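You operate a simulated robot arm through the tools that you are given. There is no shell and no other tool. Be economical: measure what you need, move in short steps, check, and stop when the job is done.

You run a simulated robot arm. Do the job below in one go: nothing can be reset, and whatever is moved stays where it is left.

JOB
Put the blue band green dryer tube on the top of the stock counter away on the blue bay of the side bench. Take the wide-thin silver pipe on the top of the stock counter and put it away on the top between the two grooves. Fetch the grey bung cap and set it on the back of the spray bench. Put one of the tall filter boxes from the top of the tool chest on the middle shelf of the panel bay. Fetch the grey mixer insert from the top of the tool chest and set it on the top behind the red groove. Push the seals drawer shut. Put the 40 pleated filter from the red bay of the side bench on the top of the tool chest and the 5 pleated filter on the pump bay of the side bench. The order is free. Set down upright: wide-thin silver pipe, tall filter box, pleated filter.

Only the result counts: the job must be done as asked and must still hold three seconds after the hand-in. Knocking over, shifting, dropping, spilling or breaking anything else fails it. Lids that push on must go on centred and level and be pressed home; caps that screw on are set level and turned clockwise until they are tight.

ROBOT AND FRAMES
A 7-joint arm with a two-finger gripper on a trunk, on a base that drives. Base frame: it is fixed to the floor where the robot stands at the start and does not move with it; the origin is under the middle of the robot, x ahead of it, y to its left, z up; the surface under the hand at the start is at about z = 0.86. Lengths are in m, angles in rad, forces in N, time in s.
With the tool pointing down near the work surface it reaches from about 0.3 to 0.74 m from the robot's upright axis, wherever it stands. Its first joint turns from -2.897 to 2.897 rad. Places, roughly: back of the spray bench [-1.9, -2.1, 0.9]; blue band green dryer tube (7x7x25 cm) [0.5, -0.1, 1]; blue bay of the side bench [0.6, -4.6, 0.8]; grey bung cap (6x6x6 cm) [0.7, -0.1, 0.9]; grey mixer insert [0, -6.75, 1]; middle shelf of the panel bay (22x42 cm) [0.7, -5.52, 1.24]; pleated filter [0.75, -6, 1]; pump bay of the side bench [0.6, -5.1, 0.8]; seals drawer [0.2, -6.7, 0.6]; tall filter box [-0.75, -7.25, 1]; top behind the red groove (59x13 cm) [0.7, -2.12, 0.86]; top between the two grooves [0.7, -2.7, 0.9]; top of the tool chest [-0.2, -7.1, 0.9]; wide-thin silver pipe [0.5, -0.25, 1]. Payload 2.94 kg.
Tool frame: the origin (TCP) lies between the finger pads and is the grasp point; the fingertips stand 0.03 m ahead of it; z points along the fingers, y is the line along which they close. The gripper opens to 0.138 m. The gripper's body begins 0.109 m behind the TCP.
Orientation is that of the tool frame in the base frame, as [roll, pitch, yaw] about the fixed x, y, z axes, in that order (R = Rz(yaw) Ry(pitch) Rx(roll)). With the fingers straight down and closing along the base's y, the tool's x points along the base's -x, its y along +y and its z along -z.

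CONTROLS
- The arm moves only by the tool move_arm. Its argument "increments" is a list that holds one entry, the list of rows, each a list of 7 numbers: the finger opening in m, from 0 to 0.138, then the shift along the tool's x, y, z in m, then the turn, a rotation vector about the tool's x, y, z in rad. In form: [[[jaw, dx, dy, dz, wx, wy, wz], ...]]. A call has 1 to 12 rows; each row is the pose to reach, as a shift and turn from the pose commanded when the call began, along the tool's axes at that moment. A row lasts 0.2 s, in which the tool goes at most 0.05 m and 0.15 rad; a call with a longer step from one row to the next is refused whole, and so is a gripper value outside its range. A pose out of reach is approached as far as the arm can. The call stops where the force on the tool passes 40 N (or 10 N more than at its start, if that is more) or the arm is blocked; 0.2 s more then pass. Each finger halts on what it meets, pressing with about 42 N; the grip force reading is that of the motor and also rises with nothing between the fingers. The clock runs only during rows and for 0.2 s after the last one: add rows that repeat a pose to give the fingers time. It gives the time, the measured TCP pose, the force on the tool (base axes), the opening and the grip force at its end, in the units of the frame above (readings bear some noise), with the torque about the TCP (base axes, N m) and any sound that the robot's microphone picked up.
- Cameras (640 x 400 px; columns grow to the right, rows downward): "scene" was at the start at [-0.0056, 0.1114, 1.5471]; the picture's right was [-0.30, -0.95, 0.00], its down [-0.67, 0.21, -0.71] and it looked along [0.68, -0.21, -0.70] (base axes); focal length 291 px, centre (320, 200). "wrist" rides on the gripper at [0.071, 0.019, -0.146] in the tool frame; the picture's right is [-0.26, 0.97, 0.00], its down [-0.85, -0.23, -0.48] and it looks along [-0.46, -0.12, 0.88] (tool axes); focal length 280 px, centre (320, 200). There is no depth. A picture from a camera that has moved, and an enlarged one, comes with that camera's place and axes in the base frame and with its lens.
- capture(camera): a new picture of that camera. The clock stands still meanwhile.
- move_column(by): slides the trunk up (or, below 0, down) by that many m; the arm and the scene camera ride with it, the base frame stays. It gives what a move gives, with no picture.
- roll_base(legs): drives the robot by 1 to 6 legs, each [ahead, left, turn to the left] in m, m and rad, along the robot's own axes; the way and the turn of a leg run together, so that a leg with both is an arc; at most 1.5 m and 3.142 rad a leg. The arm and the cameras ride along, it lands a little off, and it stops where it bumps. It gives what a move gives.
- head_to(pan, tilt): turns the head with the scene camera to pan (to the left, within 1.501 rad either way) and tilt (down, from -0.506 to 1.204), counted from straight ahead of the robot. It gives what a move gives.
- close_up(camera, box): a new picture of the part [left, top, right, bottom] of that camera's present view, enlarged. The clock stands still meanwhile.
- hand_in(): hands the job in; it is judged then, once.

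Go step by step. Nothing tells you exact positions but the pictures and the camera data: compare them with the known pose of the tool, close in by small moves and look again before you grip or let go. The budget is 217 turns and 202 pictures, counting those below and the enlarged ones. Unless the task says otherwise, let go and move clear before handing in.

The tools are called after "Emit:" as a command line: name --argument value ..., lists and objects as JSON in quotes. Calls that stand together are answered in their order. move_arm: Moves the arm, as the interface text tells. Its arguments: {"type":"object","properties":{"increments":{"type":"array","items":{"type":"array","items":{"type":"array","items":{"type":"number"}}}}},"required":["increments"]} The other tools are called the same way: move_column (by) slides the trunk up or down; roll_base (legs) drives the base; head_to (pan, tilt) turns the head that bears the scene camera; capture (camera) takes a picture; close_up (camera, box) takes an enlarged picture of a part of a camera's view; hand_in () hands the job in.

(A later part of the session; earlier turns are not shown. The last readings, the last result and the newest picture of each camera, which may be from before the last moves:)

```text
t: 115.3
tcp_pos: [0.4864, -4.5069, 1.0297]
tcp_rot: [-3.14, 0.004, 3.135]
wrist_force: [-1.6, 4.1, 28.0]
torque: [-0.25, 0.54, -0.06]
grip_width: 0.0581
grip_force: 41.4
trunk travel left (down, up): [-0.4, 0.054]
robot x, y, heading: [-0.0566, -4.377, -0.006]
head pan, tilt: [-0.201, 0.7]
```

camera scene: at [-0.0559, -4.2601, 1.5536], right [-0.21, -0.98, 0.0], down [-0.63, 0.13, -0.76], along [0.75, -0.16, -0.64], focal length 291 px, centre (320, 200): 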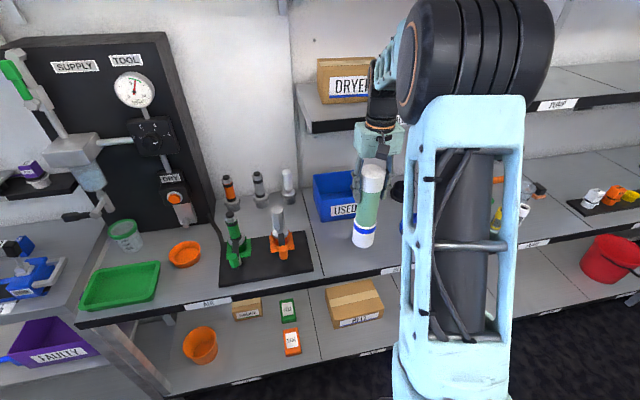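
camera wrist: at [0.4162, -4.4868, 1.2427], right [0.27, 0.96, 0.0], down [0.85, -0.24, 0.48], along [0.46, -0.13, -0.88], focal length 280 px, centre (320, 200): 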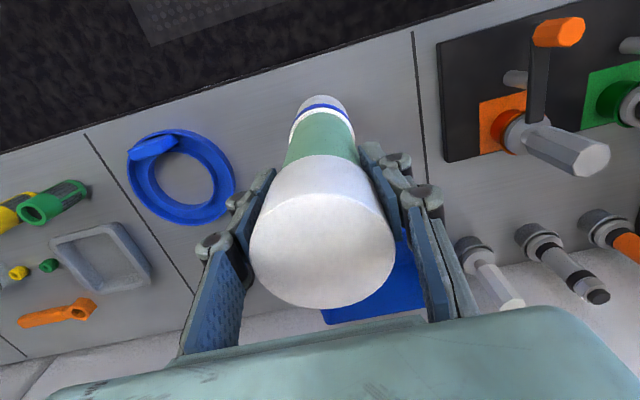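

Contact made (bench top ≈0.836). Ease up a hair and release.

Emit:
move_arm --increments '[[[0.045, 0, 0, -0.002, 0, 0, 0], [0.1, 0, 0, -0.002, 0, 0, 0], [0.1, 0, 0, -0.002, 0, 0, 0], [0.1, 0, 0, -0.002, 0, 0, 0], [0.1, 0, 0, -0.04, 0, 0, 0], [0.1, 0, 0, -0.08, 0, 0, 0], [0.1, 0, 0, -0.12, 0, 0, 0], [0.1, 0, 0, -0.16, 0, 0, 0], [0.1, 0.04, 0, -0.17, 0, 0, 0], [0.1, 0.08, 0, -0.17, 0, 0, 0], [0.1, 0.12, 0, -0.17, 0, 0, 0]]]'

Emit:
capture --camera "scene"

Emit:
capture --camera "wrist"

```text
t: 117.7
tcp_pos: [0.3676, -4.5084, 1.1978]
tcp_rot: [3.141, 0.0, 3.133]
wrist_force: [-0.1, 0.6, 0.2]
torque: [0.02, -0.01, 0.01]
grip_width: 0.0998
grip_force: 0.0
trunk travel left (down, up): [-0.4, 0.054]
robot x, y, heading: [-0.0574, -4.3777, -0.006]
head pan, tilt: [-0.201, 0.7]
```

```text
163 pictures are left
camera scene: at [-0.0573, -4.2598, 1.5536], right [-0.21, -0.98, 0.0], down [-0.63, 0.13, -0.77], along [0.75, -0.16, -0.64], focal length 291 px, centre (320, 200)
```

scene: 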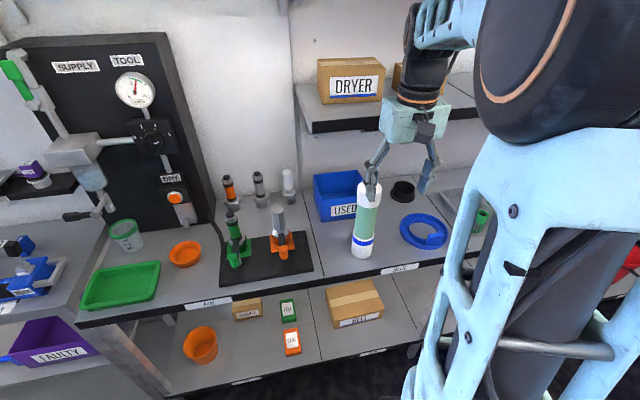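

```text
162 pictures are left
camera wrist: at [0.2961, -4.4894, 1.3432], right [0.27, 0.96, 0.0], down [0.85, -0.24, 0.48], along [0.46, -0.13, -0.88], focal length 280 px, centre (320, 200)
```

wrist: 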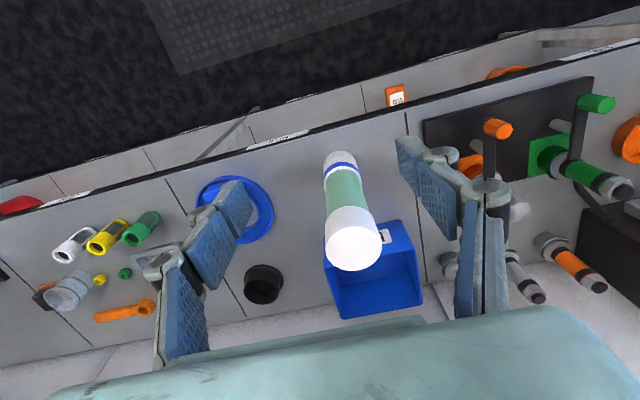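

Tube stands upright in BLUE. Next: filters; back off and strafe to y≈-5.7.

Emit:
roll_base --legs '[[-0.1, 0, 0], [0, -1.3, 0.0]]'

Emit:
head_to --pan 0.0 --tilt 0.55

Emit:
capture --camera "scene"

Emit:
capture --camera "wrist"

```text
t: 130.2
tcp_pos: [0.235, -5.8324, 1.1978]
tcp_rot: [-3.142, -0.001, 3.103]
wrist_force: [-0.6, -0.5, 0.2]
torque: [-0.03, 0.0, 0.01]
grip_width: 0.1
grip_force: 0.0
trunk travel left (down, up): [-0.4, 0.054]
robot x, y, heading: [-0.187, -5.6898, -0.041]
head pan, tilt: [-0.201, 0.7]
```

```text
t: 130.9
tcp_pos: [0.2352, -5.833, 1.1957]
tcp_rot: [-3.139, 0.0, 3.102]
wrist_force: [0.0, 0.4, 0.0]
torque: [-0.04, 0.01, 0.01]
grip_width: 0.1001
grip_force: 0.1
trunk travel left (down, up): [-0.4, 0.054]
robot x, y, heading: [-0.1872, -5.6918, -0.035]
head pan, tilt: [0.0, 0.55]
```

```text
161 pictures are left
camera scene: at [-0.1745, -5.5545, 1.5667], right [-0.04, -1.0, 0.0], down [-0.52, 0.02, -0.85], along [0.85, -0.03, -0.52], focal length 291 px, centre (320, 200)
```

scene: 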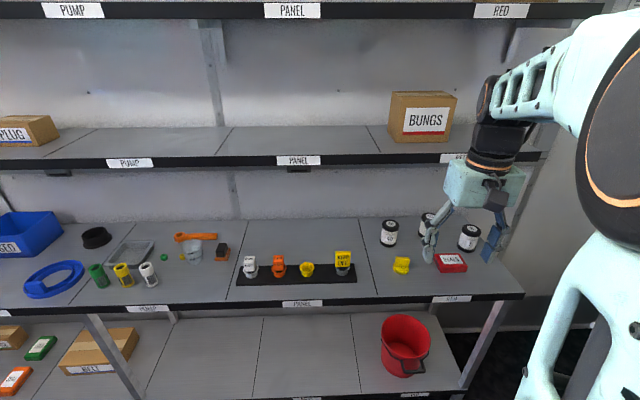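

```text
160 pictures are left
camera wrist: at [0.1648, -5.8114, 1.3428], right [0.3, 0.95, 0.0], down [0.84, -0.26, 0.48], along [0.45, -0.14, -0.88], focal length 280 px, centre (320, 200)
```

wrist: 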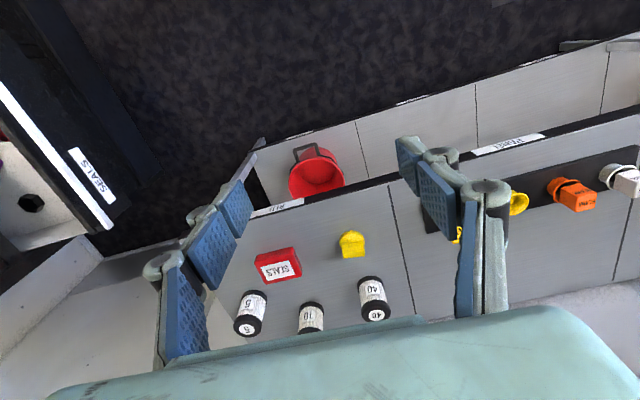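

The filters (40, 10, 5) stand under a wall shelf, so I'll grasp them with a ~45° tilt. Move to y≈-6.0, tilt the hand, and look.

Emit:
roll_base --legs '[[0.05, -0.3, 0.035]]'

Emit:
move_arm --increments '[[[0.137, 0, 0, 0, 0, -0.15, 0], [0.137, 0, 0, 0, 0, -0.3, 0], [0.137, 0, 0, 0, 0, -0.45, 0], [0.137, 0, 0, 0, 0, -0.6, 0], [0.137, 0, 0, 0, 0, -0.75, 0], [0.137, 0, 0, 0, 0, -0.8, 0]]]'

Emit:
capture --camera "wrist"

Emit:
capture --camera "scene"

```text
t: 134.1
tcp_pos: [0.2876, -6.1097, 1.1966]
tcp_rot: [3.141, 0.001, -3.132]
wrist_force: [0.8, 0.2, -0.1]
torque: [0.0, -0.02, 0.0]
grip_width: 0.1003
grip_force: 0.1
trunk travel left (down, up): [-0.4, 0.054]
robot x, y, heading: [-0.1384, -5.9855, 0.004]
head pan, tilt: [0.0, 0.55]
```

```text
t: 135.2
tcp_pos: [0.2841, -6.1083, 1.1245]
tcp_rot: [3.11, 0.463, 3.13]
wrist_force: [0.3, 0.0, 1.1]
torque: [0.01, 0.01, 0.03]
grip_width: 0.1369
grip_force: 0.1
trunk travel left (down, up): [-0.4, 0.054]
robot x, y, heading: [-0.1377, -5.9894, 0.003]
head pan, tilt: [0.0, 0.55]
stopped in row 5: the arm was blocked; the commanded pose is now the measured one
```

```text
159 pictures are left
camera wrist: at [0.1555, -6.0944, 1.2231], right [0.23, 0.96, 0.14], down [0.55, -0.25, 0.8], along [0.8, -0.1, -0.59], focal length 280 px, centre (320, 200)
```

wrist: 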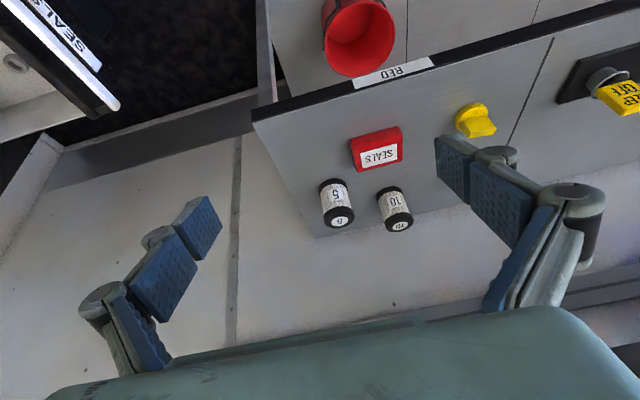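

```text
158 pictures are left
camera scene: at [-0.1327, -5.8556, 1.5753], right [-0.05, -1.0, 0.0], down [-0.44, 0.02, -0.9], along [0.9, -0.05, -0.44], focal length 291 px, centre (320, 200)
```

scene: 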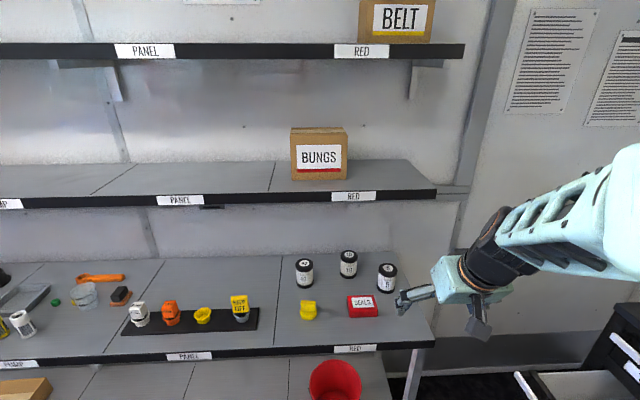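

The tilt hit an arm limit at this folded pose; lowering the trunk so the forearm is more level should allow it.

Emit:
move_column --by -0.2

Emit:
move_arm --increments '[[[0.137, 0, 0, -0.045, 0, 0, 0], [0.137, 0, 0, -0.09, 0, 0, 0], [0.137, 0, 0, -0.13, 0, 0, 0], [0.137, 0, 0, -0.13, 0, -0.12, 0], [0.137, 0, 0, -0.13, 0, -0.24, 0], [0.137, 0, 0, -0.13, 0, -0.34, 0]]]'

```text
t: 137.4
tcp_pos: [0.284, -6.109, 0.9243]
tcp_rot: [3.109, 0.462, 3.132]
wrist_force: [0.6, -0.5, -0.1]
torque: [0.01, 0.0, -0.01]
grip_width: 0.1371
grip_force: 0.1
trunk travel left (down, up): [-0.2, 0.254]
robot x, y, heading: [-0.1362, -5.9858, 0.006]
head pan, tilt: [0.0, 0.55]
```

```text
t: 138.0
tcp_pos: [0.2438, -6.111, 0.9251]
tcp_rot: [3.075, 0.272, 3.118]
wrist_force: [0.6, 0.6, 0.4]
torque: [0.01, 0.0, -0.01]
grip_width: 0.1371
grip_force: 0.1
trunk travel left (down, up): [-0.2, 0.254]
robot x, y, heading: [-0.1387, -5.9869, 0.004]
head pan, tilt: [0.0, 0.55]
stopped in row 3: the arm was blocked; the commanded pose is now the measured one
```

Emit:
move_arm --increments '[[[0.137, -0.025, 0, -0.028, 0, 0, 0], [0.137, -0.05, 0, -0.055, 0, 0, 0], [0.137, -0.075, 0, -0.083, 0, 0, 0], [0.137, -0.1, 0, -0.11, 0, 0, 0], [0.137, -0.125, 0, -0.138, 0, 0, 0], [0.137, -0.15, 0, -0.166, 0, 0, 0], [0.137, -0.15, 0, -0.166, 0, -0.15, 0], [0.137, -0.15, 0, -0.166, 0, -0.3, 0], [0.137, -0.15, 0, -0.166, 0, -0.45, 0], [0.137, -0.15, 0, -0.166, 0, -0.53, 0]]]'

Emit:
capture --camera "wrist"

```text
t: 140.3
tcp_pos: [0.3597, -6.1257, 1.0539]
tcp_rot: [3.037, 0.648, 3.062]
wrist_force: [0.6, -0.6, -0.1]
torque: [-0.01, -0.02, 0.01]
grip_width: 0.1369
grip_force: 0.1
trunk travel left (down, up): [-0.2, 0.254]
robot x, y, heading: [-0.1384, -5.9866, 0.007]
head pan, tilt: [0.0, 0.55]
stopped in row 10: the arm was blocked; the commanded pose is now the measured one
```

```text
157 pictures are left
camera wrist: at [0.2147, -6.1112, 1.1287], right [0.22, 0.95, 0.24], down [0.38, -0.31, 0.87], along [0.9, -0.1, -0.43], focal length 280 px, centre (320, 200)
```

wrist: 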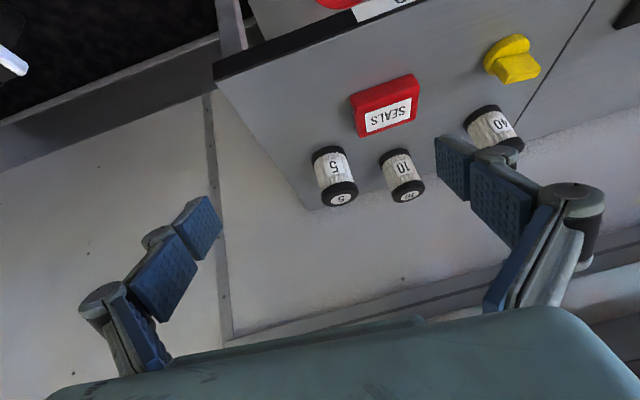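

Filter "5" is near (0.647,-6.125), ~9.5 cm tall. I'll drive 0.1 ahead, correct the hand's twist and add tilt while reaching farther out.

Emit:
roll_base --legs '[[0.1, 0, 0]]'

Emit:
move_arm --increments '[[[0.137, -0.02, 0, 0.015, 0.02, 0, -0.02], [0.137, -0.04, 0, 0.03, 0.057, 0, -0.064], [0.137, -0.04, 0, 0.03, 0.057, -0.1, -0.064], [0.137, -0.04, 0, 0.03, 0.057, -0.15, -0.064]]]'

Emit:
capture --camera "wrist"

```text
t: 141.4
tcp_pos: [0.4614, -6.1252, 1.0543]
tcp_rot: [3.038, 0.646, 3.065]
wrist_force: [-0.5, 0.8, -0.7]
torque: [0.0, 0.0, -0.01]
grip_width: 0.1369
grip_force: 0.1
trunk travel left (down, up): [-0.2, 0.254]
robot x, y, heading: [-0.0376, -5.9859, 0.006]
head pan, tilt: [0.0, 0.55]
```

```text
t: 142.4
tcp_pos: [0.5111, -6.1246, 1.0551]
tcp_rot: [-3.139, 0.802, 3.137]
wrist_force: [-0.5, 0.8, 0.3]
torque: [0.0, 0.0, 0.0]
grip_width: 0.1372
grip_force: 0.1
trunk travel left (down, up): [-0.2, 0.254]
robot x, y, heading: [-0.036, -5.9835, 0.011]
head pan, tilt: [0.0, 0.55]
```

```text
156 pictures are left
camera wrist: at [0.3559, -6.1059, 1.1051], right [0.19, 0.96, 0.19], down [0.25, -0.23, 0.94], along [0.95, -0.13, -0.28], focal length 280 px, centre (320, 200)
```

wrist: 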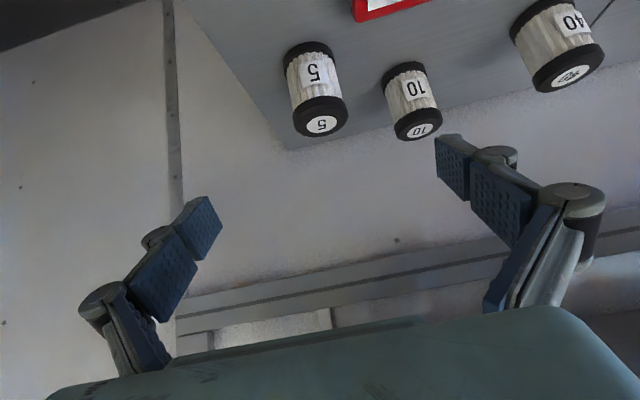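

Aligned. Advance part-way toward filter 5 and verify.

Emit:
move_arm --increments '[[[0.115, 0.007, 0, 0.04, 0, 0, 0], [0.115, 0.014, 0, 0.08, 0, 0, 0], [0.115, 0.02, 0, 0.12, 0, 0, 0], [0.115, 0.024, 0, 0.15, 0, 0, 0]]]'

Emit:
capture --camera "wrist"

Emit:
capture --camera "scene"

```text
t: 143.4
tcp_pos: [0.603, -6.1272, 0.9341]
tcp_rot: [-3.141, 0.803, 3.138]
wrist_force: [-0.4, 0.8, 0.1]
torque: [-0.03, 0.0, -0.01]
grip_width: 0.1147
grip_force: 0.0
trunk travel left (down, up): [-0.2, 0.254]
robot x, y, heading: [-0.0408, -5.9834, 0.005]
head pan, tilt: [0.0, 0.55]
```

```text
155 pictures are left
camera wrist: at [0.4482, -6.1075, 0.9844], right [0.19, 0.96, 0.19], down [0.25, -0.23, 0.94], along [0.95, -0.13, -0.28], focal length 280 px, centre (320, 200)
```

wrist: 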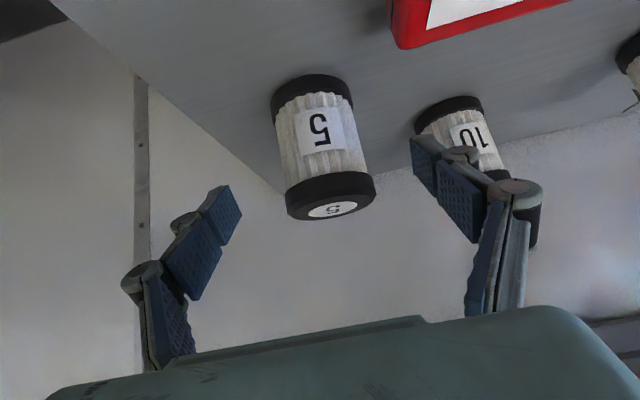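

```text
154 pictures are left
camera scene: at [-0.0341, -5.8494, 1.3668], right [0.01, -1.0, 0.0], down [-0.52, 0.0, -0.85], along [0.85, 0.01, -0.52], focal length 291 px, centre (320, 200)
```

scene: 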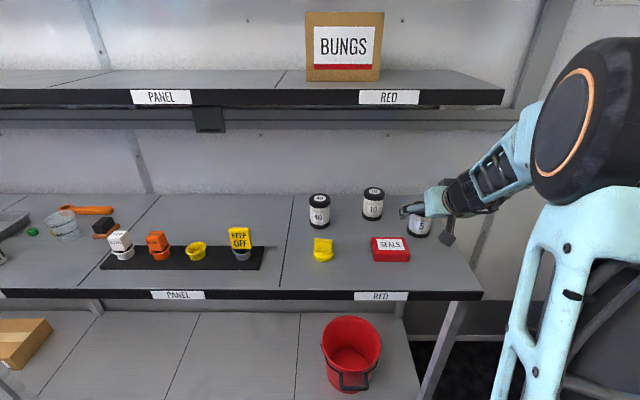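

Emit:
move_arm --increments '[[[0.115, 0, 0.001, 0.035, 0, 0, 0], [0.115, 0, 0.001, 0.066, 0, 0, 0], [0.03, 0, 0.001, 0.066, 0, 0, 0], [0.03, 0, 0.001, 0.066, 0, 0, 0], [0.03, 0, 0.001, 0.066, 0, 0, 0], [0.03, 0, 0.001, 0.066, 0, 0, 0], [0.03, 0, 0.001, 0.066, 0, 0, 0]]]'

Emit:
capture --camera "wrist"

```text
t: 145.0
tcp_pos: [0.6491, -6.126, 0.8887]
tcp_rot: [-3.14, 0.801, 3.137]
wrist_force: [0.0, -0.4, 0.7]
torque: [0.01, 0.0, -0.01]
grip_width: 0.0587
grip_force: 41.9
trunk travel left (down, up): [-0.2, 0.254]
robot x, y, heading: [-0.0371, -5.9858, 0.009]
head pan, tilt: [0.0, 0.55]
```

```text
153 pictures are left
camera wrist: at [0.4949, -6.1072, 0.9388], right [0.19, 0.96, 0.19], down [0.25, -0.23, 0.94], along [0.95, -0.13, -0.28], focal length 280 px, centre (320, 200)
```

wrist: 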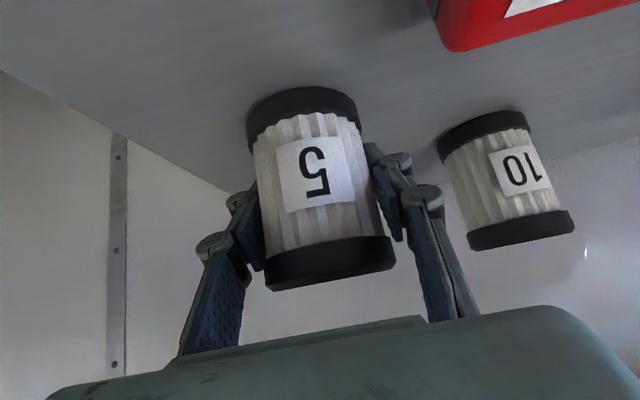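

Filter 5 gripped. Lift and retract above the bench objects.

Emit:
move_arm --increments '[[[0.03, -0.0215, 0, -0.021, 0, 0, 0], [0.03, -0.043, 0, -0.042, 0, 0, 0], [0.03, -0.04, 0, -0.08, 0, 0, 0], [0.03, -0.03, 0, -0.118, 0, 0, 0], [0.03, -0.02, 0, -0.155, 0, 0, 0], [0.03, -0.01, 0, -0.19, 0, 0, 0], [0.03, -0.01, 0, -0.205, 0, 0, 0], [0.03, -0.01, 0, -0.205, 0, 0, 0]]]'

Emit:
roll_base --legs '[[-0.1, 0, -0.008], [0, 0.98, 0]]'

Emit:
head_to --pan 0.1 --tilt 0.65

Emit:
capture --camera "scene"

Emit:
capture --camera "wrist"

```text
t: 146.8
tcp_pos: [0.5095, -6.1246, 1.0381]
tcp_rot: [-3.138, 0.801, 3.139]
wrist_force: [0.2, -0.4, -0.7]
torque: [-0.02, -0.04, -0.01]
grip_width: 0.059
grip_force: 41.8
trunk travel left (down, up): [-0.2, 0.254]
robot x, y, heading: [-0.0379, -5.983, 0.009]
head pan, tilt: [0.0, 0.55]
```

```text
t: 156.4
tcp_pos: [0.4145, -5.1697, 1.0375]
tcp_rot: [-3.139, 0.801, 3.116]
wrist_force: [0.8, 0.4, -2.5]
torque: [0.0, -0.03, -0.02]
grip_width: 0.0588
grip_force: 41.9
trunk travel left (down, up): [-0.2, 0.254]
robot x, y, heading: [-0.1301, -5.018, -0.013]
head pan, tilt: [0.0, 0.55]
```

```text
t: 157.1
tcp_pos: [0.4134, -5.1706, 1.0366]
tcp_rot: [-3.14, 0.802, 3.116]
wrist_force: [0.7, -0.5, -1.4]
torque: [-0.02, -0.01, -0.02]
grip_width: 0.0586
grip_force: 42.3
trunk travel left (down, up): [-0.2, 0.254]
robot x, y, heading: [-0.1319, -5.0177, -0.013]
head pan, tilt: [0.099, 0.649]
```

```text
152 pictures are left
camera scene: at [-0.1264, -4.8733, 1.358], right [0.08, -1.0, 0.0], down [-0.6, -0.05, -0.8], along [0.79, 0.07, -0.6], focal length 291 px, centre (320, 200)
```

scene: 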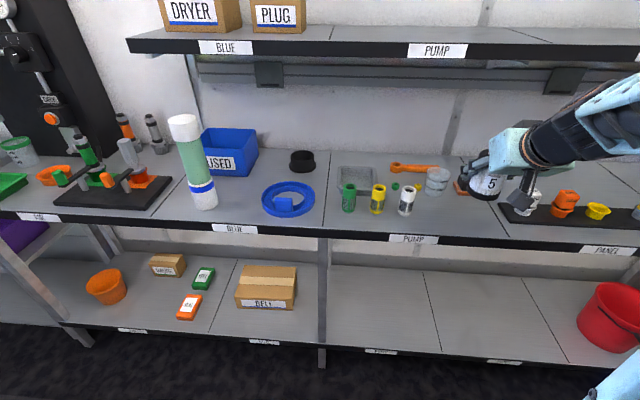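

```text
151 pictures are left
camera wrist: at [0.2604, -5.1463, 1.0879], right [0.21, 0.96, 0.19], down [0.24, -0.24, 0.94], along [0.95, -0.15, -0.28], focal length 280 px, centre (320, 200)
```

wrist: 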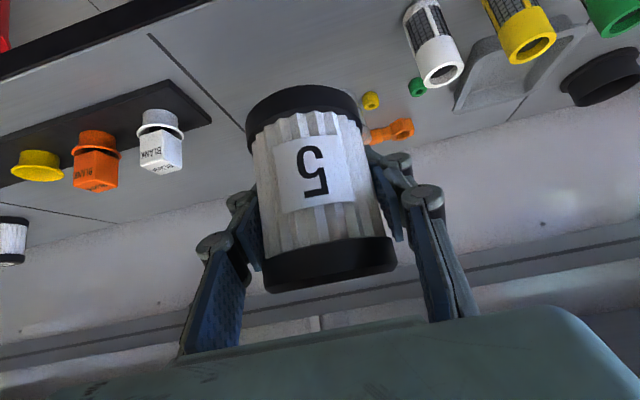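

Free spot in PUMP bay at about (0.51,-5.18). Drive 0.08 ahead and lower.

Emit:
roll_base --legs '[[0.08, 0, 0]]'

Emit:
move_arm --increments '[[[0.03, 0.01, -0.005, 0.035, 0, 0, 0], [0.03, 0.033, -0.008, 0.06, 0, 0, 0], [0.03, 0.055, -0.008, 0.08, 0, 0, 0], [0.03, 0.066, -0.008, 0.091, 0, 0, 0]]]'

Emit:
capture --camera "wrist"

Emit:
close_up --camera "scene" --box '[320, 100, 580, 262]'

```text
t: 158.2
tcp_pos: [0.493, -5.1706, 1.0369]
tcp_rot: [-3.141, 0.801, 3.116]
wrist_force: [0.8, 0.6, -1.9]
torque: [-0.02, -0.05, -0.01]
grip_width: 0.0588
grip_force: 42.2
trunk travel left (down, up): [-0.2, 0.254]
robot x, y, heading: [-0.0476, -5.0192, -0.011]
head pan, tilt: [0.099, 0.649]
```

```text
t: 159.2
tcp_pos: [0.5123, -5.1802, 0.9256]
tcp_rot: [-3.138, 0.801, 3.116]
wrist_force: [0.2, 0.7, -1.6]
torque: [-0.01, -0.03, 0.0]
grip_width: 0.059
grip_force: 42.5
trunk travel left (down, up): [-0.2, 0.254]
robot x, y, heading: [-0.0516, -5.0152, -0.015]
head pan, tilt: [0.099, 0.649]
```

```text
150 pictures are left
camera wrist: at [0.3588, -5.1564, 0.9762], right [0.21, 0.96, 0.19], down [0.24, -0.23, 0.94], along [0.95, -0.15, -0.28], focal length 280 px, centre (320, 200)
```

wrist: 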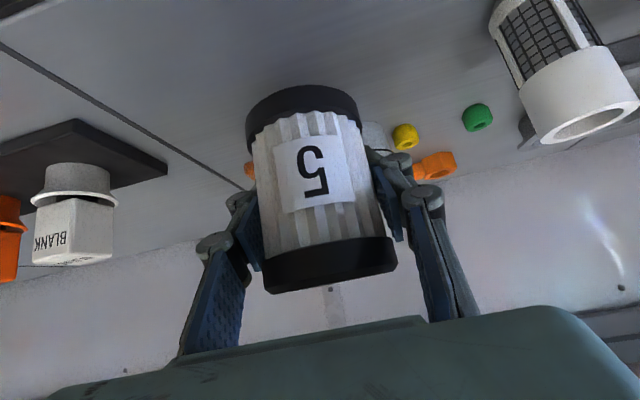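

```text
2.46 times, centred on (450, 181) of scene
camera zoom: at [-0.0473, -4.8745, 1.358], right [0.08, -1.0, 0.0], down [-0.6, -0.05, -0.8], along [0.79, 0.07, -0.6], focal length 717 px, centre (0, 247)
```

zoom: 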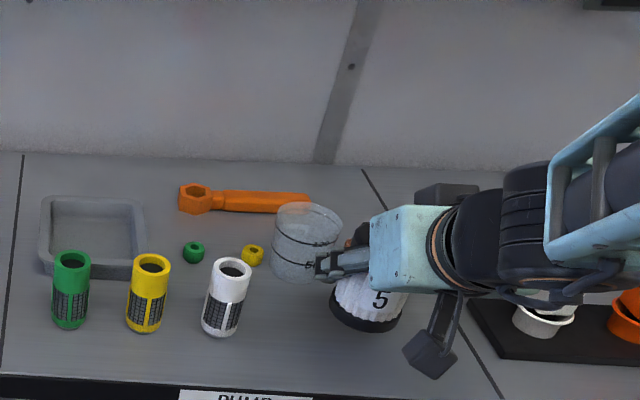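

Clear of the cup and fittings. Lower the last bit, release, back out.

Emit:
move_arm --increments '[[[0.03, 0.012, 0, 0.0115, 0, 0, 0], [0.03, 0.02, 0, 0.019, 0, 0, 0], [0.03, 0.024, 0, 0.023, 0, 0, 0], [0.03, 0.026, 0, 0.025, 0, 0, 0]]]'

```text
t: 160.2
tcp_pos: [0.5136, -5.1792, 0.8903]
tcp_rot: [-3.138, 0.8, 3.117]
wrist_force: [-0.5, 0.0, -1.1]
torque: [0.0, 0.0, 0.0]
grip_width: 0.0589
grip_force: 42.1
trunk travel left (down, up): [-0.2, 0.254]
robot x, y, heading: [-0.0498, -5.0186, -0.015]
head pan, tilt: [0.099, 0.649]
```

Emit:
move_arm --increments '[[[0.03, 0.001, 0, 0.001, 0, 0, 0], [0.03, 0.002, 0, 0.002, 0, 0, 0], [0.03, 0.003, 0, 0.003, 0, 0, 0]]]'

```text
t: 160.9
tcp_pos: [0.5131, -5.1784, 0.887]
tcp_rot: [-3.14, 0.801, 3.113]
wrist_force: [-0.4, 1.1, 1.2]
torque: [0.01, 0.06, 0.02]
grip_width: 0.0589
grip_force: 41.6
trunk travel left (down, up): [-0.2, 0.254]
robot x, y, heading: [-0.0541, -5.0194, -0.016]
head pan, tilt: [0.099, 0.649]
```

Emit:
move_arm --increments '[[[0.1, 0, 0, 0, 0, 0, 0], [0.1, 0, 0, 0, 0, 0, 0], [0.1, 0, 0, 0, 0, 0, 0], [0.1, 0, 0, -0.04, 0, 0, 0], [0.1, 0, 0, -0.08, 0, 0, 0], [0.1, -0.03, 0, -0.11, 0, 0, 0], [0.1, -0.06, 0, -0.12, 0, 0, 0], [0.1, -0.07, 0, -0.12, 0, 0, 0]]]'

Emit:
capture --camera "wrist"

Emit:
close_up --camera "scene" --box '[320, 100, 580, 262]'

```text
t: 162.8
tcp_pos: [0.4748, -5.177, 1.0203]
tcp_rot: [-3.138, 0.801, 3.117]
wrist_force: [-0.8, -0.5, 0.3]
torque: [-0.02, -0.02, 0.04]
grip_width: 0.1002
grip_force: 0.1
trunk travel left (down, up): [-0.2, 0.254]
robot x, y, heading: [-0.0535, -5.018, -0.011]
head pan, tilt: [0.099, 0.649]
```

```text
148 pictures are left
camera wrist: at [0.3214, -5.1549, 1.071], right [0.21, 0.96, 0.19], down [0.24, -0.23, 0.94], along [0.95, -0.15, -0.28], focal length 280 px, centre (320, 200)
```

wrist: 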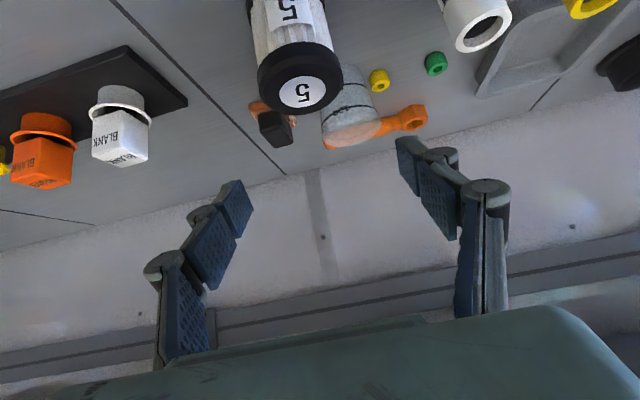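

```text
2.46 times, centred on (450, 181) of scene
camera zoom: at [-0.0472, -4.8746, 1.358], right [0.08, -1.0, 0.0], down [-0.6, -0.05, -0.8], along [0.79, 0.07, -0.6], focal length 717 px, centre (0, 247)
```

zoom: 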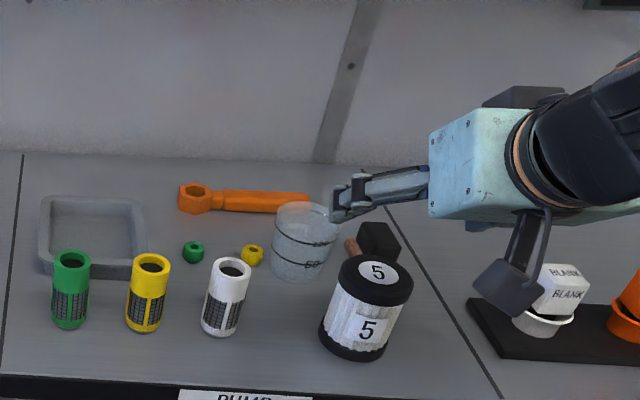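

Filter 5 done. Now strafe to filter 40 (about (0.68,-5.84)).

Emit:
roll_base --legs '[[-0.08, 0, 0.012], [0, -0.67, 0], [0.07, 0, 0]]'

Emit:
head_to --pan 0.0 --tilt 0.6

Emit:
capture --camera "wrist"

Emit:
capture --camera "scene"

```text
t: 170.2
tcp_pos: [0.4599, -5.8304, 1.0202]
tcp_rot: [-3.14, 0.801, 3.118]
wrist_force: [-0.4, -0.3, 0.4]
torque: [-0.02, -0.01, 0.0]
grip_width: 0.1002
grip_force: 0.1
trunk travel left (down, up): [-0.2, 0.254]
robot x, y, heading: [-0.0665, -5.6747, -0.013]
head pan, tilt: [0.099, 0.649]
```

```text
t: 170.9
tcp_pos: [0.4602, -5.8307, 1.0213]
tcp_rot: [-3.141, 0.801, 3.12]
wrist_force: [-0.8, -0.8, 0.1]
torque: [-0.02, 0.01, 0.0]
grip_width: 0.1
grip_force: 0.1
trunk travel left (down, up): [-0.2, 0.254]
robot x, y, heading: [-0.0684, -5.6704, -0.012]
head pan, tilt: [0.0, 0.6]
```

```text
146 pictures are left
camera wrist: at [0.3061, -5.8084, 1.0703], right [0.21, 0.96, 0.19], down [0.24, -0.23, 0.94], along [0.95, -0.15, -0.28], focal length 280 px, centre (320, 200)
```

wrist: 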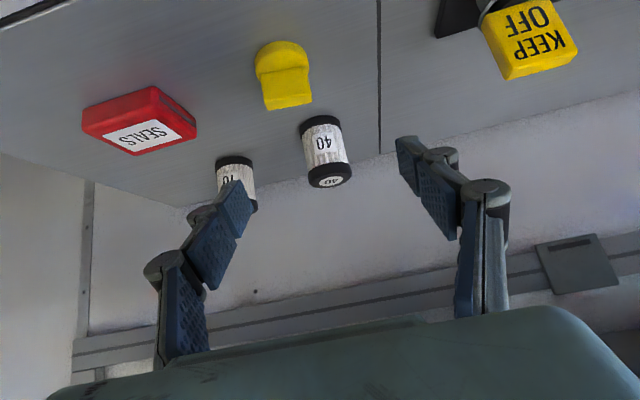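

```text
145 pictures are left
camera scene: at [-0.0617, -5.5377, 1.3622], right [-0.01, -1.0, 0.0], down [-0.57, 0.01, -0.82], along [0.82, -0.01, -0.57], focal length 291 px, centre (320, 200)
```

scene: 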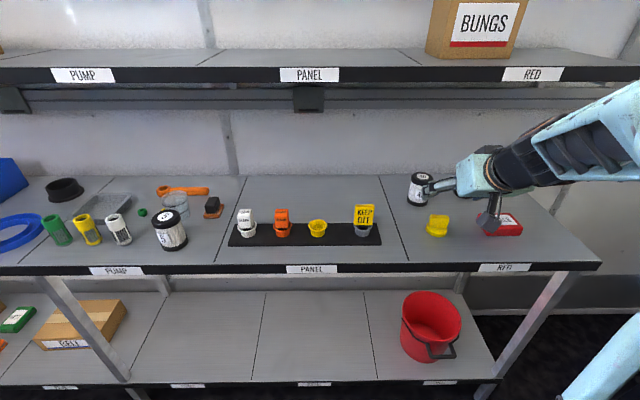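

40 is at (0.69,-5.849) with a yellow plug in front (top ≈0.885). I'll use a steeper tilt (0.6) so the wrist camera passes clear above it.

Emit:
roll_base --legs '[[0.06, 0, 0]]'

Emit:
move_arm --increments '[[[0.115, 0, 0, 0, 0, 0.1, 0], [0.115, 0, 0, 0, 0, 0.2, 0]]]'

Emit:
move_arm --increments '[[[0.115, -0.03, -0.007, 0.03, 0, 0, 0], [0.115, -0.06, -0.014, 0.06, 0, 0, 0], [0.115, -0.07, -0.014, 0.1, 0, 0, 0], [0.115, -0.07, -0.014, 0.14, 0, 0, 0]]]'

Emit:
capture --camera "wrist"

Emit:
close_up --camera "scene" --box '[360, 120, 560, 260]'

```text
t: 171.9
tcp_pos: [0.5197, -5.8321, 1.0194]
tcp_rot: [-3.14, 0.802, 3.117]
wrist_force: [0.1, 0.7, 0.0]
torque: [0.01, 0.0, 0.0]
grip_width: 0.1002
grip_force: 0.1
trunk travel left (down, up): [-0.2, 0.254]
robot x, y, heading: [-0.0098, -5.6722, -0.017]
head pan, tilt: [0.0, 0.6]
```

```text
t: 172.5
tcp_pos: [0.5194, -5.8314, 1.0201]
tcp_rot: [-3.14, 0.599, 3.117]
wrist_force: [-0.6, 0.6, -0.3]
torque: [0.03, 0.0, 0.01]
grip_width: 0.1146
grip_force: 0.0
trunk travel left (down, up): [-0.2, 0.254]
robot x, y, heading: [-0.0055, -5.6748, -0.013]
head pan, tilt: [0.0, 0.6]
```

```text
t: 173.5
tcp_pos: [0.6551, -5.8502, 0.9429]
tcp_rot: [-3.14, 0.602, 3.116]
wrist_force: [-0.3, 0.4, 0.9]
torque: [-0.03, -0.03, 0.0]
grip_width: 0.115
grip_force: 0.1
trunk travel left (down, up): [-0.2, 0.254]
robot x, y, heading: [-0.0087, -5.6759, -0.012]
head pan, tilt: [0.0, 0.6]
```

```text
144 pictures are left
camera wrist: at [0.5148, -5.8293, 1.0223], right [0.24, 0.96, 0.15], down [0.42, -0.24, 0.87], along [0.87, -0.15, -0.47], focal length 280 px, centre (320, 200)
```

wrist: 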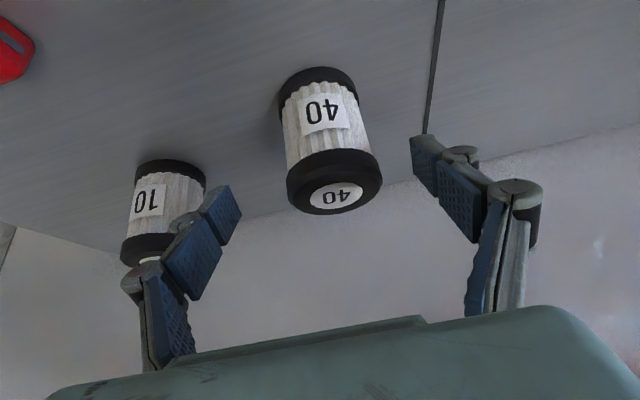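

```text
2.86 times, centred on (460, 190) of scene
camera zoom: at [-0.0022, -5.5385, 1.3623], right [-0.01, -1.0, 0.0], down [-0.56, 0.01, -0.83], along [0.82, -0.01, -0.56], focal length 832 px, centre (-80, 229)
```

zoom: 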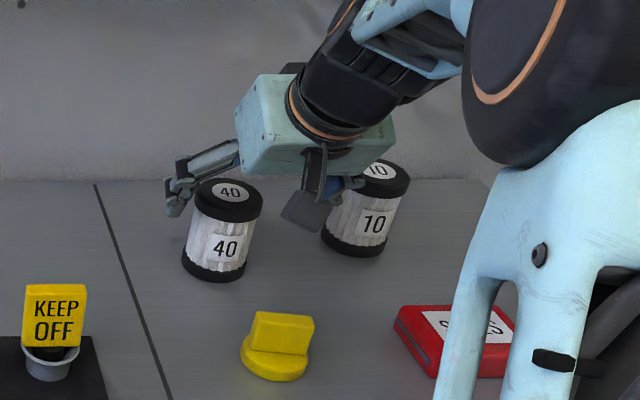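

Emit:
move_arm --increments '[[[0.115, 0.004, 0.004, 0.03, 0, 0, 0], [0.115, 0.007, 0.004, 0.06, 0, 0, 0], [0.03, 0.007, 0.004, 0.06, 0, 0, 0], [0.03, 0.007, 0.004, 0.06, 0, 0, 0], [0.03, 0.007, 0.004, 0.06, 0, 0, 0], [0.03, 0.007, 0.004, 0.06, 0, 0, 0], [0.03, 0.007, 0.004, 0.06, 0, 0, 0]]]'

Emit:
capture --camera "wrist"

```text
t: 175.1
tcp_pos: [0.6843, -5.847, 0.8915]
tcp_rot: [3.141, 0.601, 3.119]
wrist_force: [0.1, 0.7, -0.3]
torque: [0.06, 0.0, -0.03]
grip_width: 0.0587
grip_force: 41.8
trunk travel left (down, up): [-0.2, 0.254]
robot x, y, heading: [-0.0099, -5.676, -0.015]
head pan, tilt: [0.0, 0.6]
```

```text
142 pictures are left
camera wrist: at [0.5438, -5.8257, 0.9707], right [0.24, 0.96, 0.15], down [0.42, -0.24, 0.87], along [0.87, -0.15, -0.47], focal length 280 px, centre (320, 200)
```

wrist: 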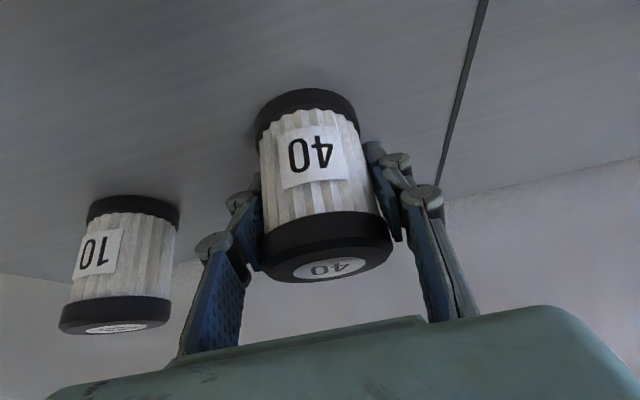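

Gripped. Lift, retract, and then back the base off to face the tool chest.

Emit:
move_arm --increments '[[[0.03, -0.017, 0, -0.025, 0, 0, 0], [0.03, -0.034, 0, -0.05, 0, 0, 0], [0.03, -0.015, 0, -0.08, 0, 0, 0], [0.03, 0.005, 0, -0.115, 0, 0, 0], [0.03, 0.025, 0, -0.15, 0, 0, 0], [0.03, 0.05, 0, -0.185, 0, 0, 0], [0.03, 0.068, 0, -0.217, 0, 0, 0], [0.03, 0.068, 0, -0.217, 0, 0, 0]]]'

Emit:
roll_base --legs '[[-0.25, 0.1, 0]]'

Emit:
head_to --pan -1.4 --tilt 0.5

Emit:
capture --camera "scene"

```text
t: 176.9
tcp_pos: [0.5057, -5.8428, 1.0325]
tcp_rot: [-3.139, 0.601, 3.116]
wrist_force: [-0.6, -0.9, -0.8]
torque: [0.01, -0.01, 0.04]
grip_width: 0.0586
grip_force: 42.1
trunk travel left (down, up): [-0.2, 0.254]
robot x, y, heading: [-0.0085, -5.6723, -0.014]
head pan, tilt: [0.0, 0.6]
```

```text
t: 178.8
tcp_pos: [0.2567, -5.7386, 1.0323]
tcp_rot: [-3.141, 0.602, 3.119]
wrist_force: [0.4, 0.3, -0.7]
torque: [0.0, -0.02, -0.04]
grip_width: 0.0584
grip_force: 41.8
trunk travel left (down, up): [-0.2, 0.254]
robot x, y, heading: [-0.2596, -5.5721, -0.014]
head pan, tilt: [0.0, 0.6]
```

```text
t: 180.3
tcp_pos: [0.2559, -5.7401, 1.0327]
tcp_rot: [-3.137, 0.6, 3.122]
wrist_force: [0.1, -0.2, -1.0]
torque: [0.01, -0.01, 0.0]
grip_width: 0.0588
grip_force: 42.1
trunk travel left (down, up): [-0.2, 0.254]
robot x, y, heading: [-0.2581, -5.5721, -0.014]
head pan, tilt: [-1.4, 0.499]
```

```text
141 pictures are left
camera scene: at [-0.3263, -5.5265, 1.3713], right [-0.99, -0.16, 0.0], down [-0.08, 0.47, -0.88], along [0.14, -0.87, -0.48], focal length 291 px, centre (320, 200)
```

scene: 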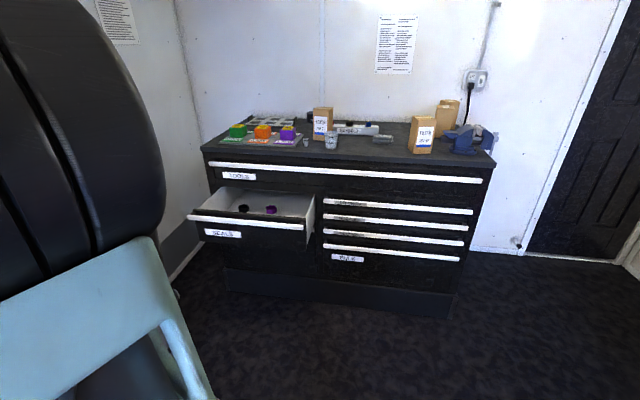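

Emit:
close_up --camera "scene" --box '[200, 90, 360, 170]'

Emit:
close_up --camera "scene" --box '[340, 80, 500, 180]'

Emit:
close_up --camera "scene" --box '[180, 160, 340, 260]'

```text
4.00 times, centred on (280, 130) of scene
camera zoom: at [-0.3263, -5.5265, 1.3713], right [-0.99, -0.16, 0.0], down [-0.08, 0.47, -0.88], along [0.14, -0.87, -0.48], focal length 1165 px, centre (480, 480)
```

zoom: 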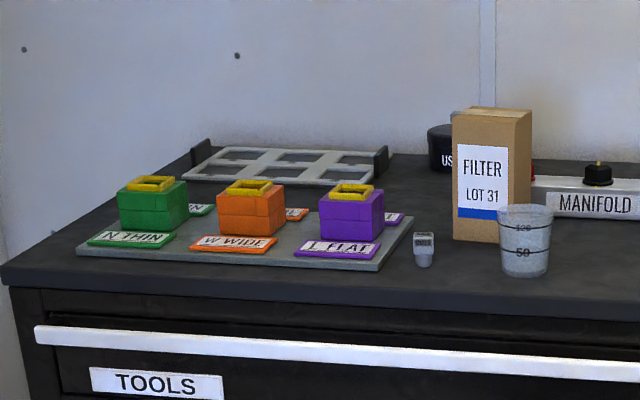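

```text
4.00 times, centred on (420, 130) of scene
camera zoom: at [-0.3263, -5.5265, 1.3713], right [-0.99, -0.16, 0.0], down [-0.08, 0.47, -0.88], along [0.14, -0.87, -0.48], focal length 1165 px, centre (-80, 480)
```

zoom: 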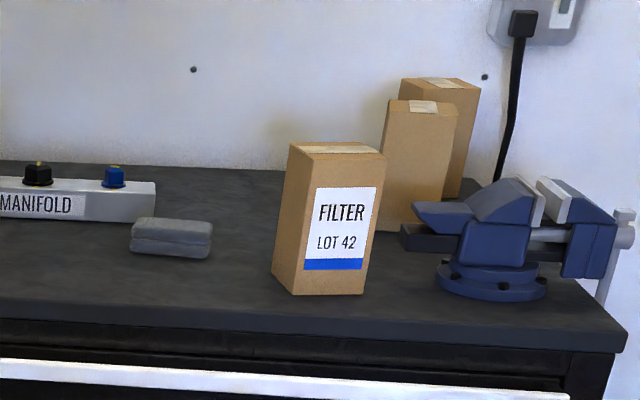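

```text
4.00 times, centred on (260, 210) of scene
camera zoom: at [-0.3263, -5.5265, 1.3713], right [-0.99, -0.16, 0.0], down [-0.08, 0.47, -0.88], along [0.14, -0.87, -0.48], focal length 1165 px, centre (560, 160)
```

zoom: 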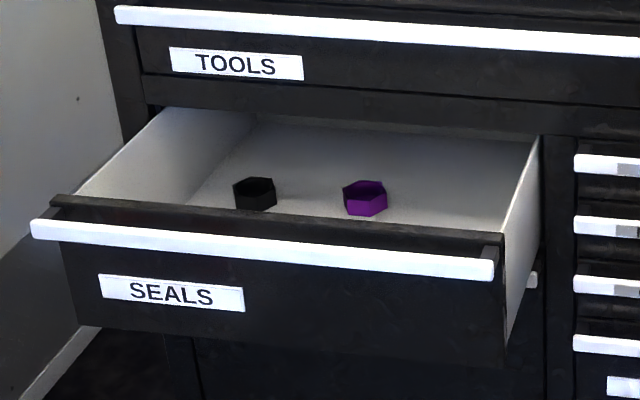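

The chest top holds boxes, colored inserts and small grey parts; details need a nearer look. Turn to face the chest (toward -y) and look.

Emit:
roll_base --legs '[[0, 0, -1.557], [0.4, 0, 0]]'

Emit:
head_to --pan 0.3 --tilt 0.6

Emit:
capture --camera "scene"

Emit:
capture --camera "wrist"

```text
t: 186.6
tcp_pos: [-0.409, -6.4884, 1.0319]
tcp_rot: [-3.139, 0.599, 1.573]
wrist_force: [0.2, -0.4, -2.0]
torque: [0.03, -0.01, 0.01]
grip_width: 0.0584
grip_force: 42.6
trunk travel left (down, up): [-0.2, 0.254]
robot x, y, heading: [-0.2524, -5.9635, -1.554]
head pan, tilt: [-1.4, 0.499]
```

```text
t: 188.3
tcp_pos: [-0.407, -6.488, 1.031]
tcp_rot: [-3.141, 0.6, 1.572]
wrist_force: [0.6, 0.2, -1.4]
torque: [-0.02, 0.05, -0.01]
grip_width: 0.0582
grip_force: 42.0
trunk travel left (down, up): [-0.2, 0.254]
robot x, y, heading: [-0.256, -5.9705, -1.555]
head pan, tilt: [0.3, 0.6]
```

```text
137 pictures are left
camera scene: at [-0.0963, -5.9709, 1.3623], right [-0.95, -0.31, 0.0], down [-0.17, 0.54, -0.83], along [0.25, -0.78, -0.56], focal length 291 px, centre (320, 200)
```

scene: 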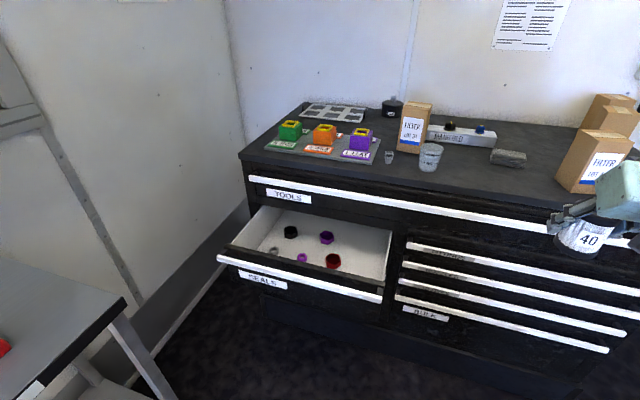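

```text
136 pictures are left
camera wrist: at [-0.3893, -6.3483, 1.112], right [0.97, -0.21, 0.15], down [-0.23, -0.43, 0.87], along [-0.12, -0.88, -0.47], focal length 280 px, centre (320, 200)
```

wrist: 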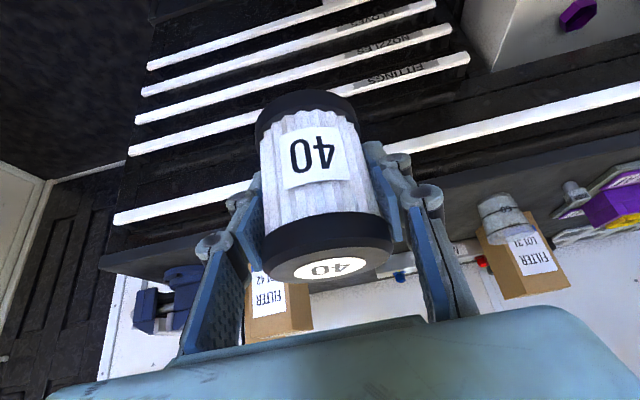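

Emit:
close_up --camera "scene" --box '[330, 90, 530, 200]'

Emit:
close_up --camera "scene" --box '[240, 90, 400, 190]'

Emit:
head_to --pan -0.3 --tilt 0.6

Emit:
capture --camera "scene"

```text
3.20 times, centred on (430, 145) of scene
camera zoom: at [-0.0963, -5.9709, 1.3623], right [-0.95, -0.31, 0.0], down [-0.17, 0.54, -0.83], along [0.25, -0.78, -0.56], focal length 932 px, centre (-32, 376)
```

zoom: 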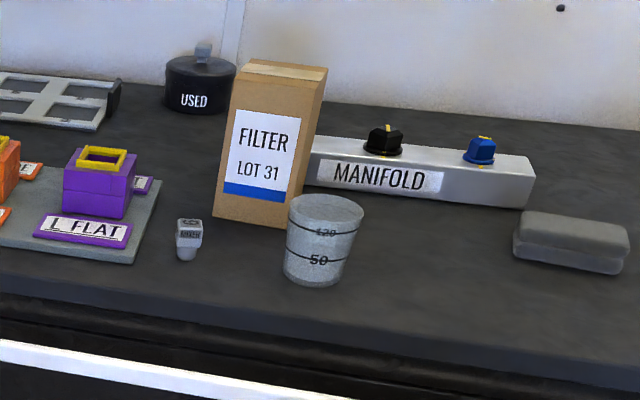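

```text
4.00 times, centred on (320, 140) of scene
camera zoom: at [-0.0963, -5.9709, 1.3623], right [-0.95, -0.31, 0.0], down [-0.17, 0.54, -0.83], along [0.25, -0.78, -0.56], focal length 1165 px, centre (320, 440)
```

zoom: 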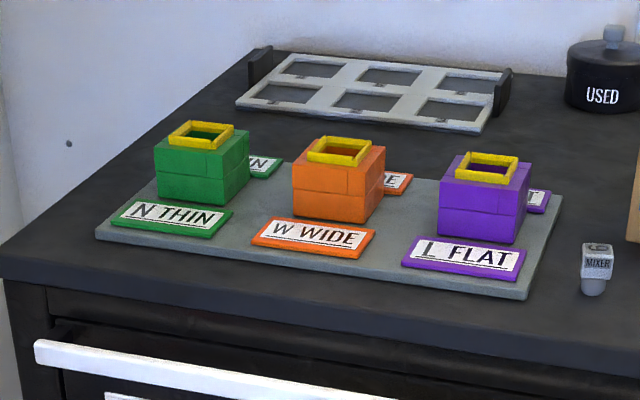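

```text
t: 189.3
tcp_pos: [-0.4094, -6.4888, 1.0327]
tcp_rot: [-3.14, 0.602, 1.571]
wrist_force: [-0.6, 0.0, -1.0]
torque: [-0.02, -0.01, -0.02]
grip_width: 0.0583
grip_force: 42.1
trunk travel left (down, up): [-0.2, 0.254]
robot x, y, heading: [-0.2523, -5.9688, -1.555]
head pan, tilt: [-0.3, 0.6]
```

```text
133 pictures are left
camera scene: at [-0.1484, -5.9716, 1.3623], right [-0.96, 0.28, 0.0], down [0.16, 0.54, -0.83], along [-0.23, -0.79, -0.56], focal length 291 px, centre (320, 200)
```

scene: 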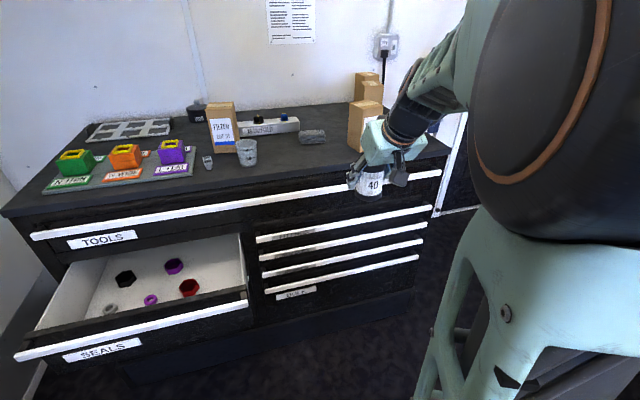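

The small grey part labelled MIXER is the insert at ≈(-0.05,-6.81); chest top is z≈0.947. I'll place filter 40 at a free spot ≈(-0.37,-6.78). Raise, then drive ahead.

Emit:
move_arm --increments '[[[0.03, -0.017, 0, -0.025, 0, 0, 0], [0.03, -0.034, 0, -0.05, 0, 0, 0], [0.03, -0.034, 0, -0.05, 0, 0, 0]]]'

Emit:
roll_base --legs '[[0.15, 0, -0.015]]'

Emit:
capture --camera "scene"

Emit:
capture --camera "wrist"

```text
t: 190.1
tcp_pos: [-0.4104, -6.4882, 1.0927]
tcp_rot: [-3.14, 0.6, 1.572]
wrist_force: [-0.2, -0.2, -1.5]
torque: [-0.04, -0.02, 0.01]
grip_width: 0.0589
grip_force: 42.0
trunk travel left (down, up): [-0.2, 0.254]
robot x, y, heading: [-0.2544, -5.9712, -1.554]
head pan, tilt: [-0.3, 0.6]
```

```text
t: 191.5
tcp_pos: [-0.4178, -6.6346, 1.0918]
tcp_rot: [-3.141, 0.599, 1.556]
wrist_force: [0.1, -0.5, -0.9]
torque: [0.02, -0.02, 0.02]
grip_width: 0.0584
grip_force: 42.1
trunk travel left (down, up): [-0.2, 0.254]
robot x, y, heading: [-0.2532, -6.1161, -1.572]
head pan, tilt: [-0.3, 0.6]
```

```text
132 pictures are left
camera scene: at [-0.1477, -6.1233, 1.3623], right [-0.95, 0.3, 0.0], down [0.17, 0.54, -0.82], along [-0.25, -0.79, -0.57], focal length 291 px, centre (320, 200)
```

scene: 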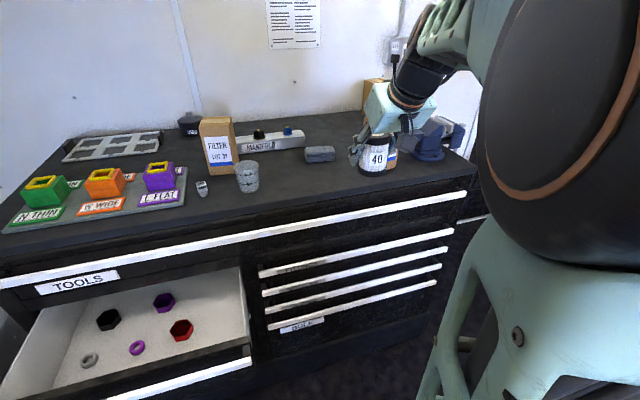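

```text
131 pictures are left
camera wrist: at [-0.3963, -6.495, 1.1731], right [0.96, -0.23, 0.15], down [-0.24, -0.43, 0.87], along [-0.14, -0.87, -0.47], focal length 280 px, centre (320, 200)
```

wrist: 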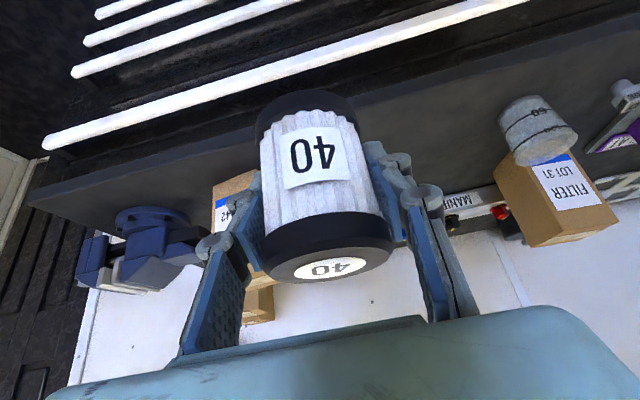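

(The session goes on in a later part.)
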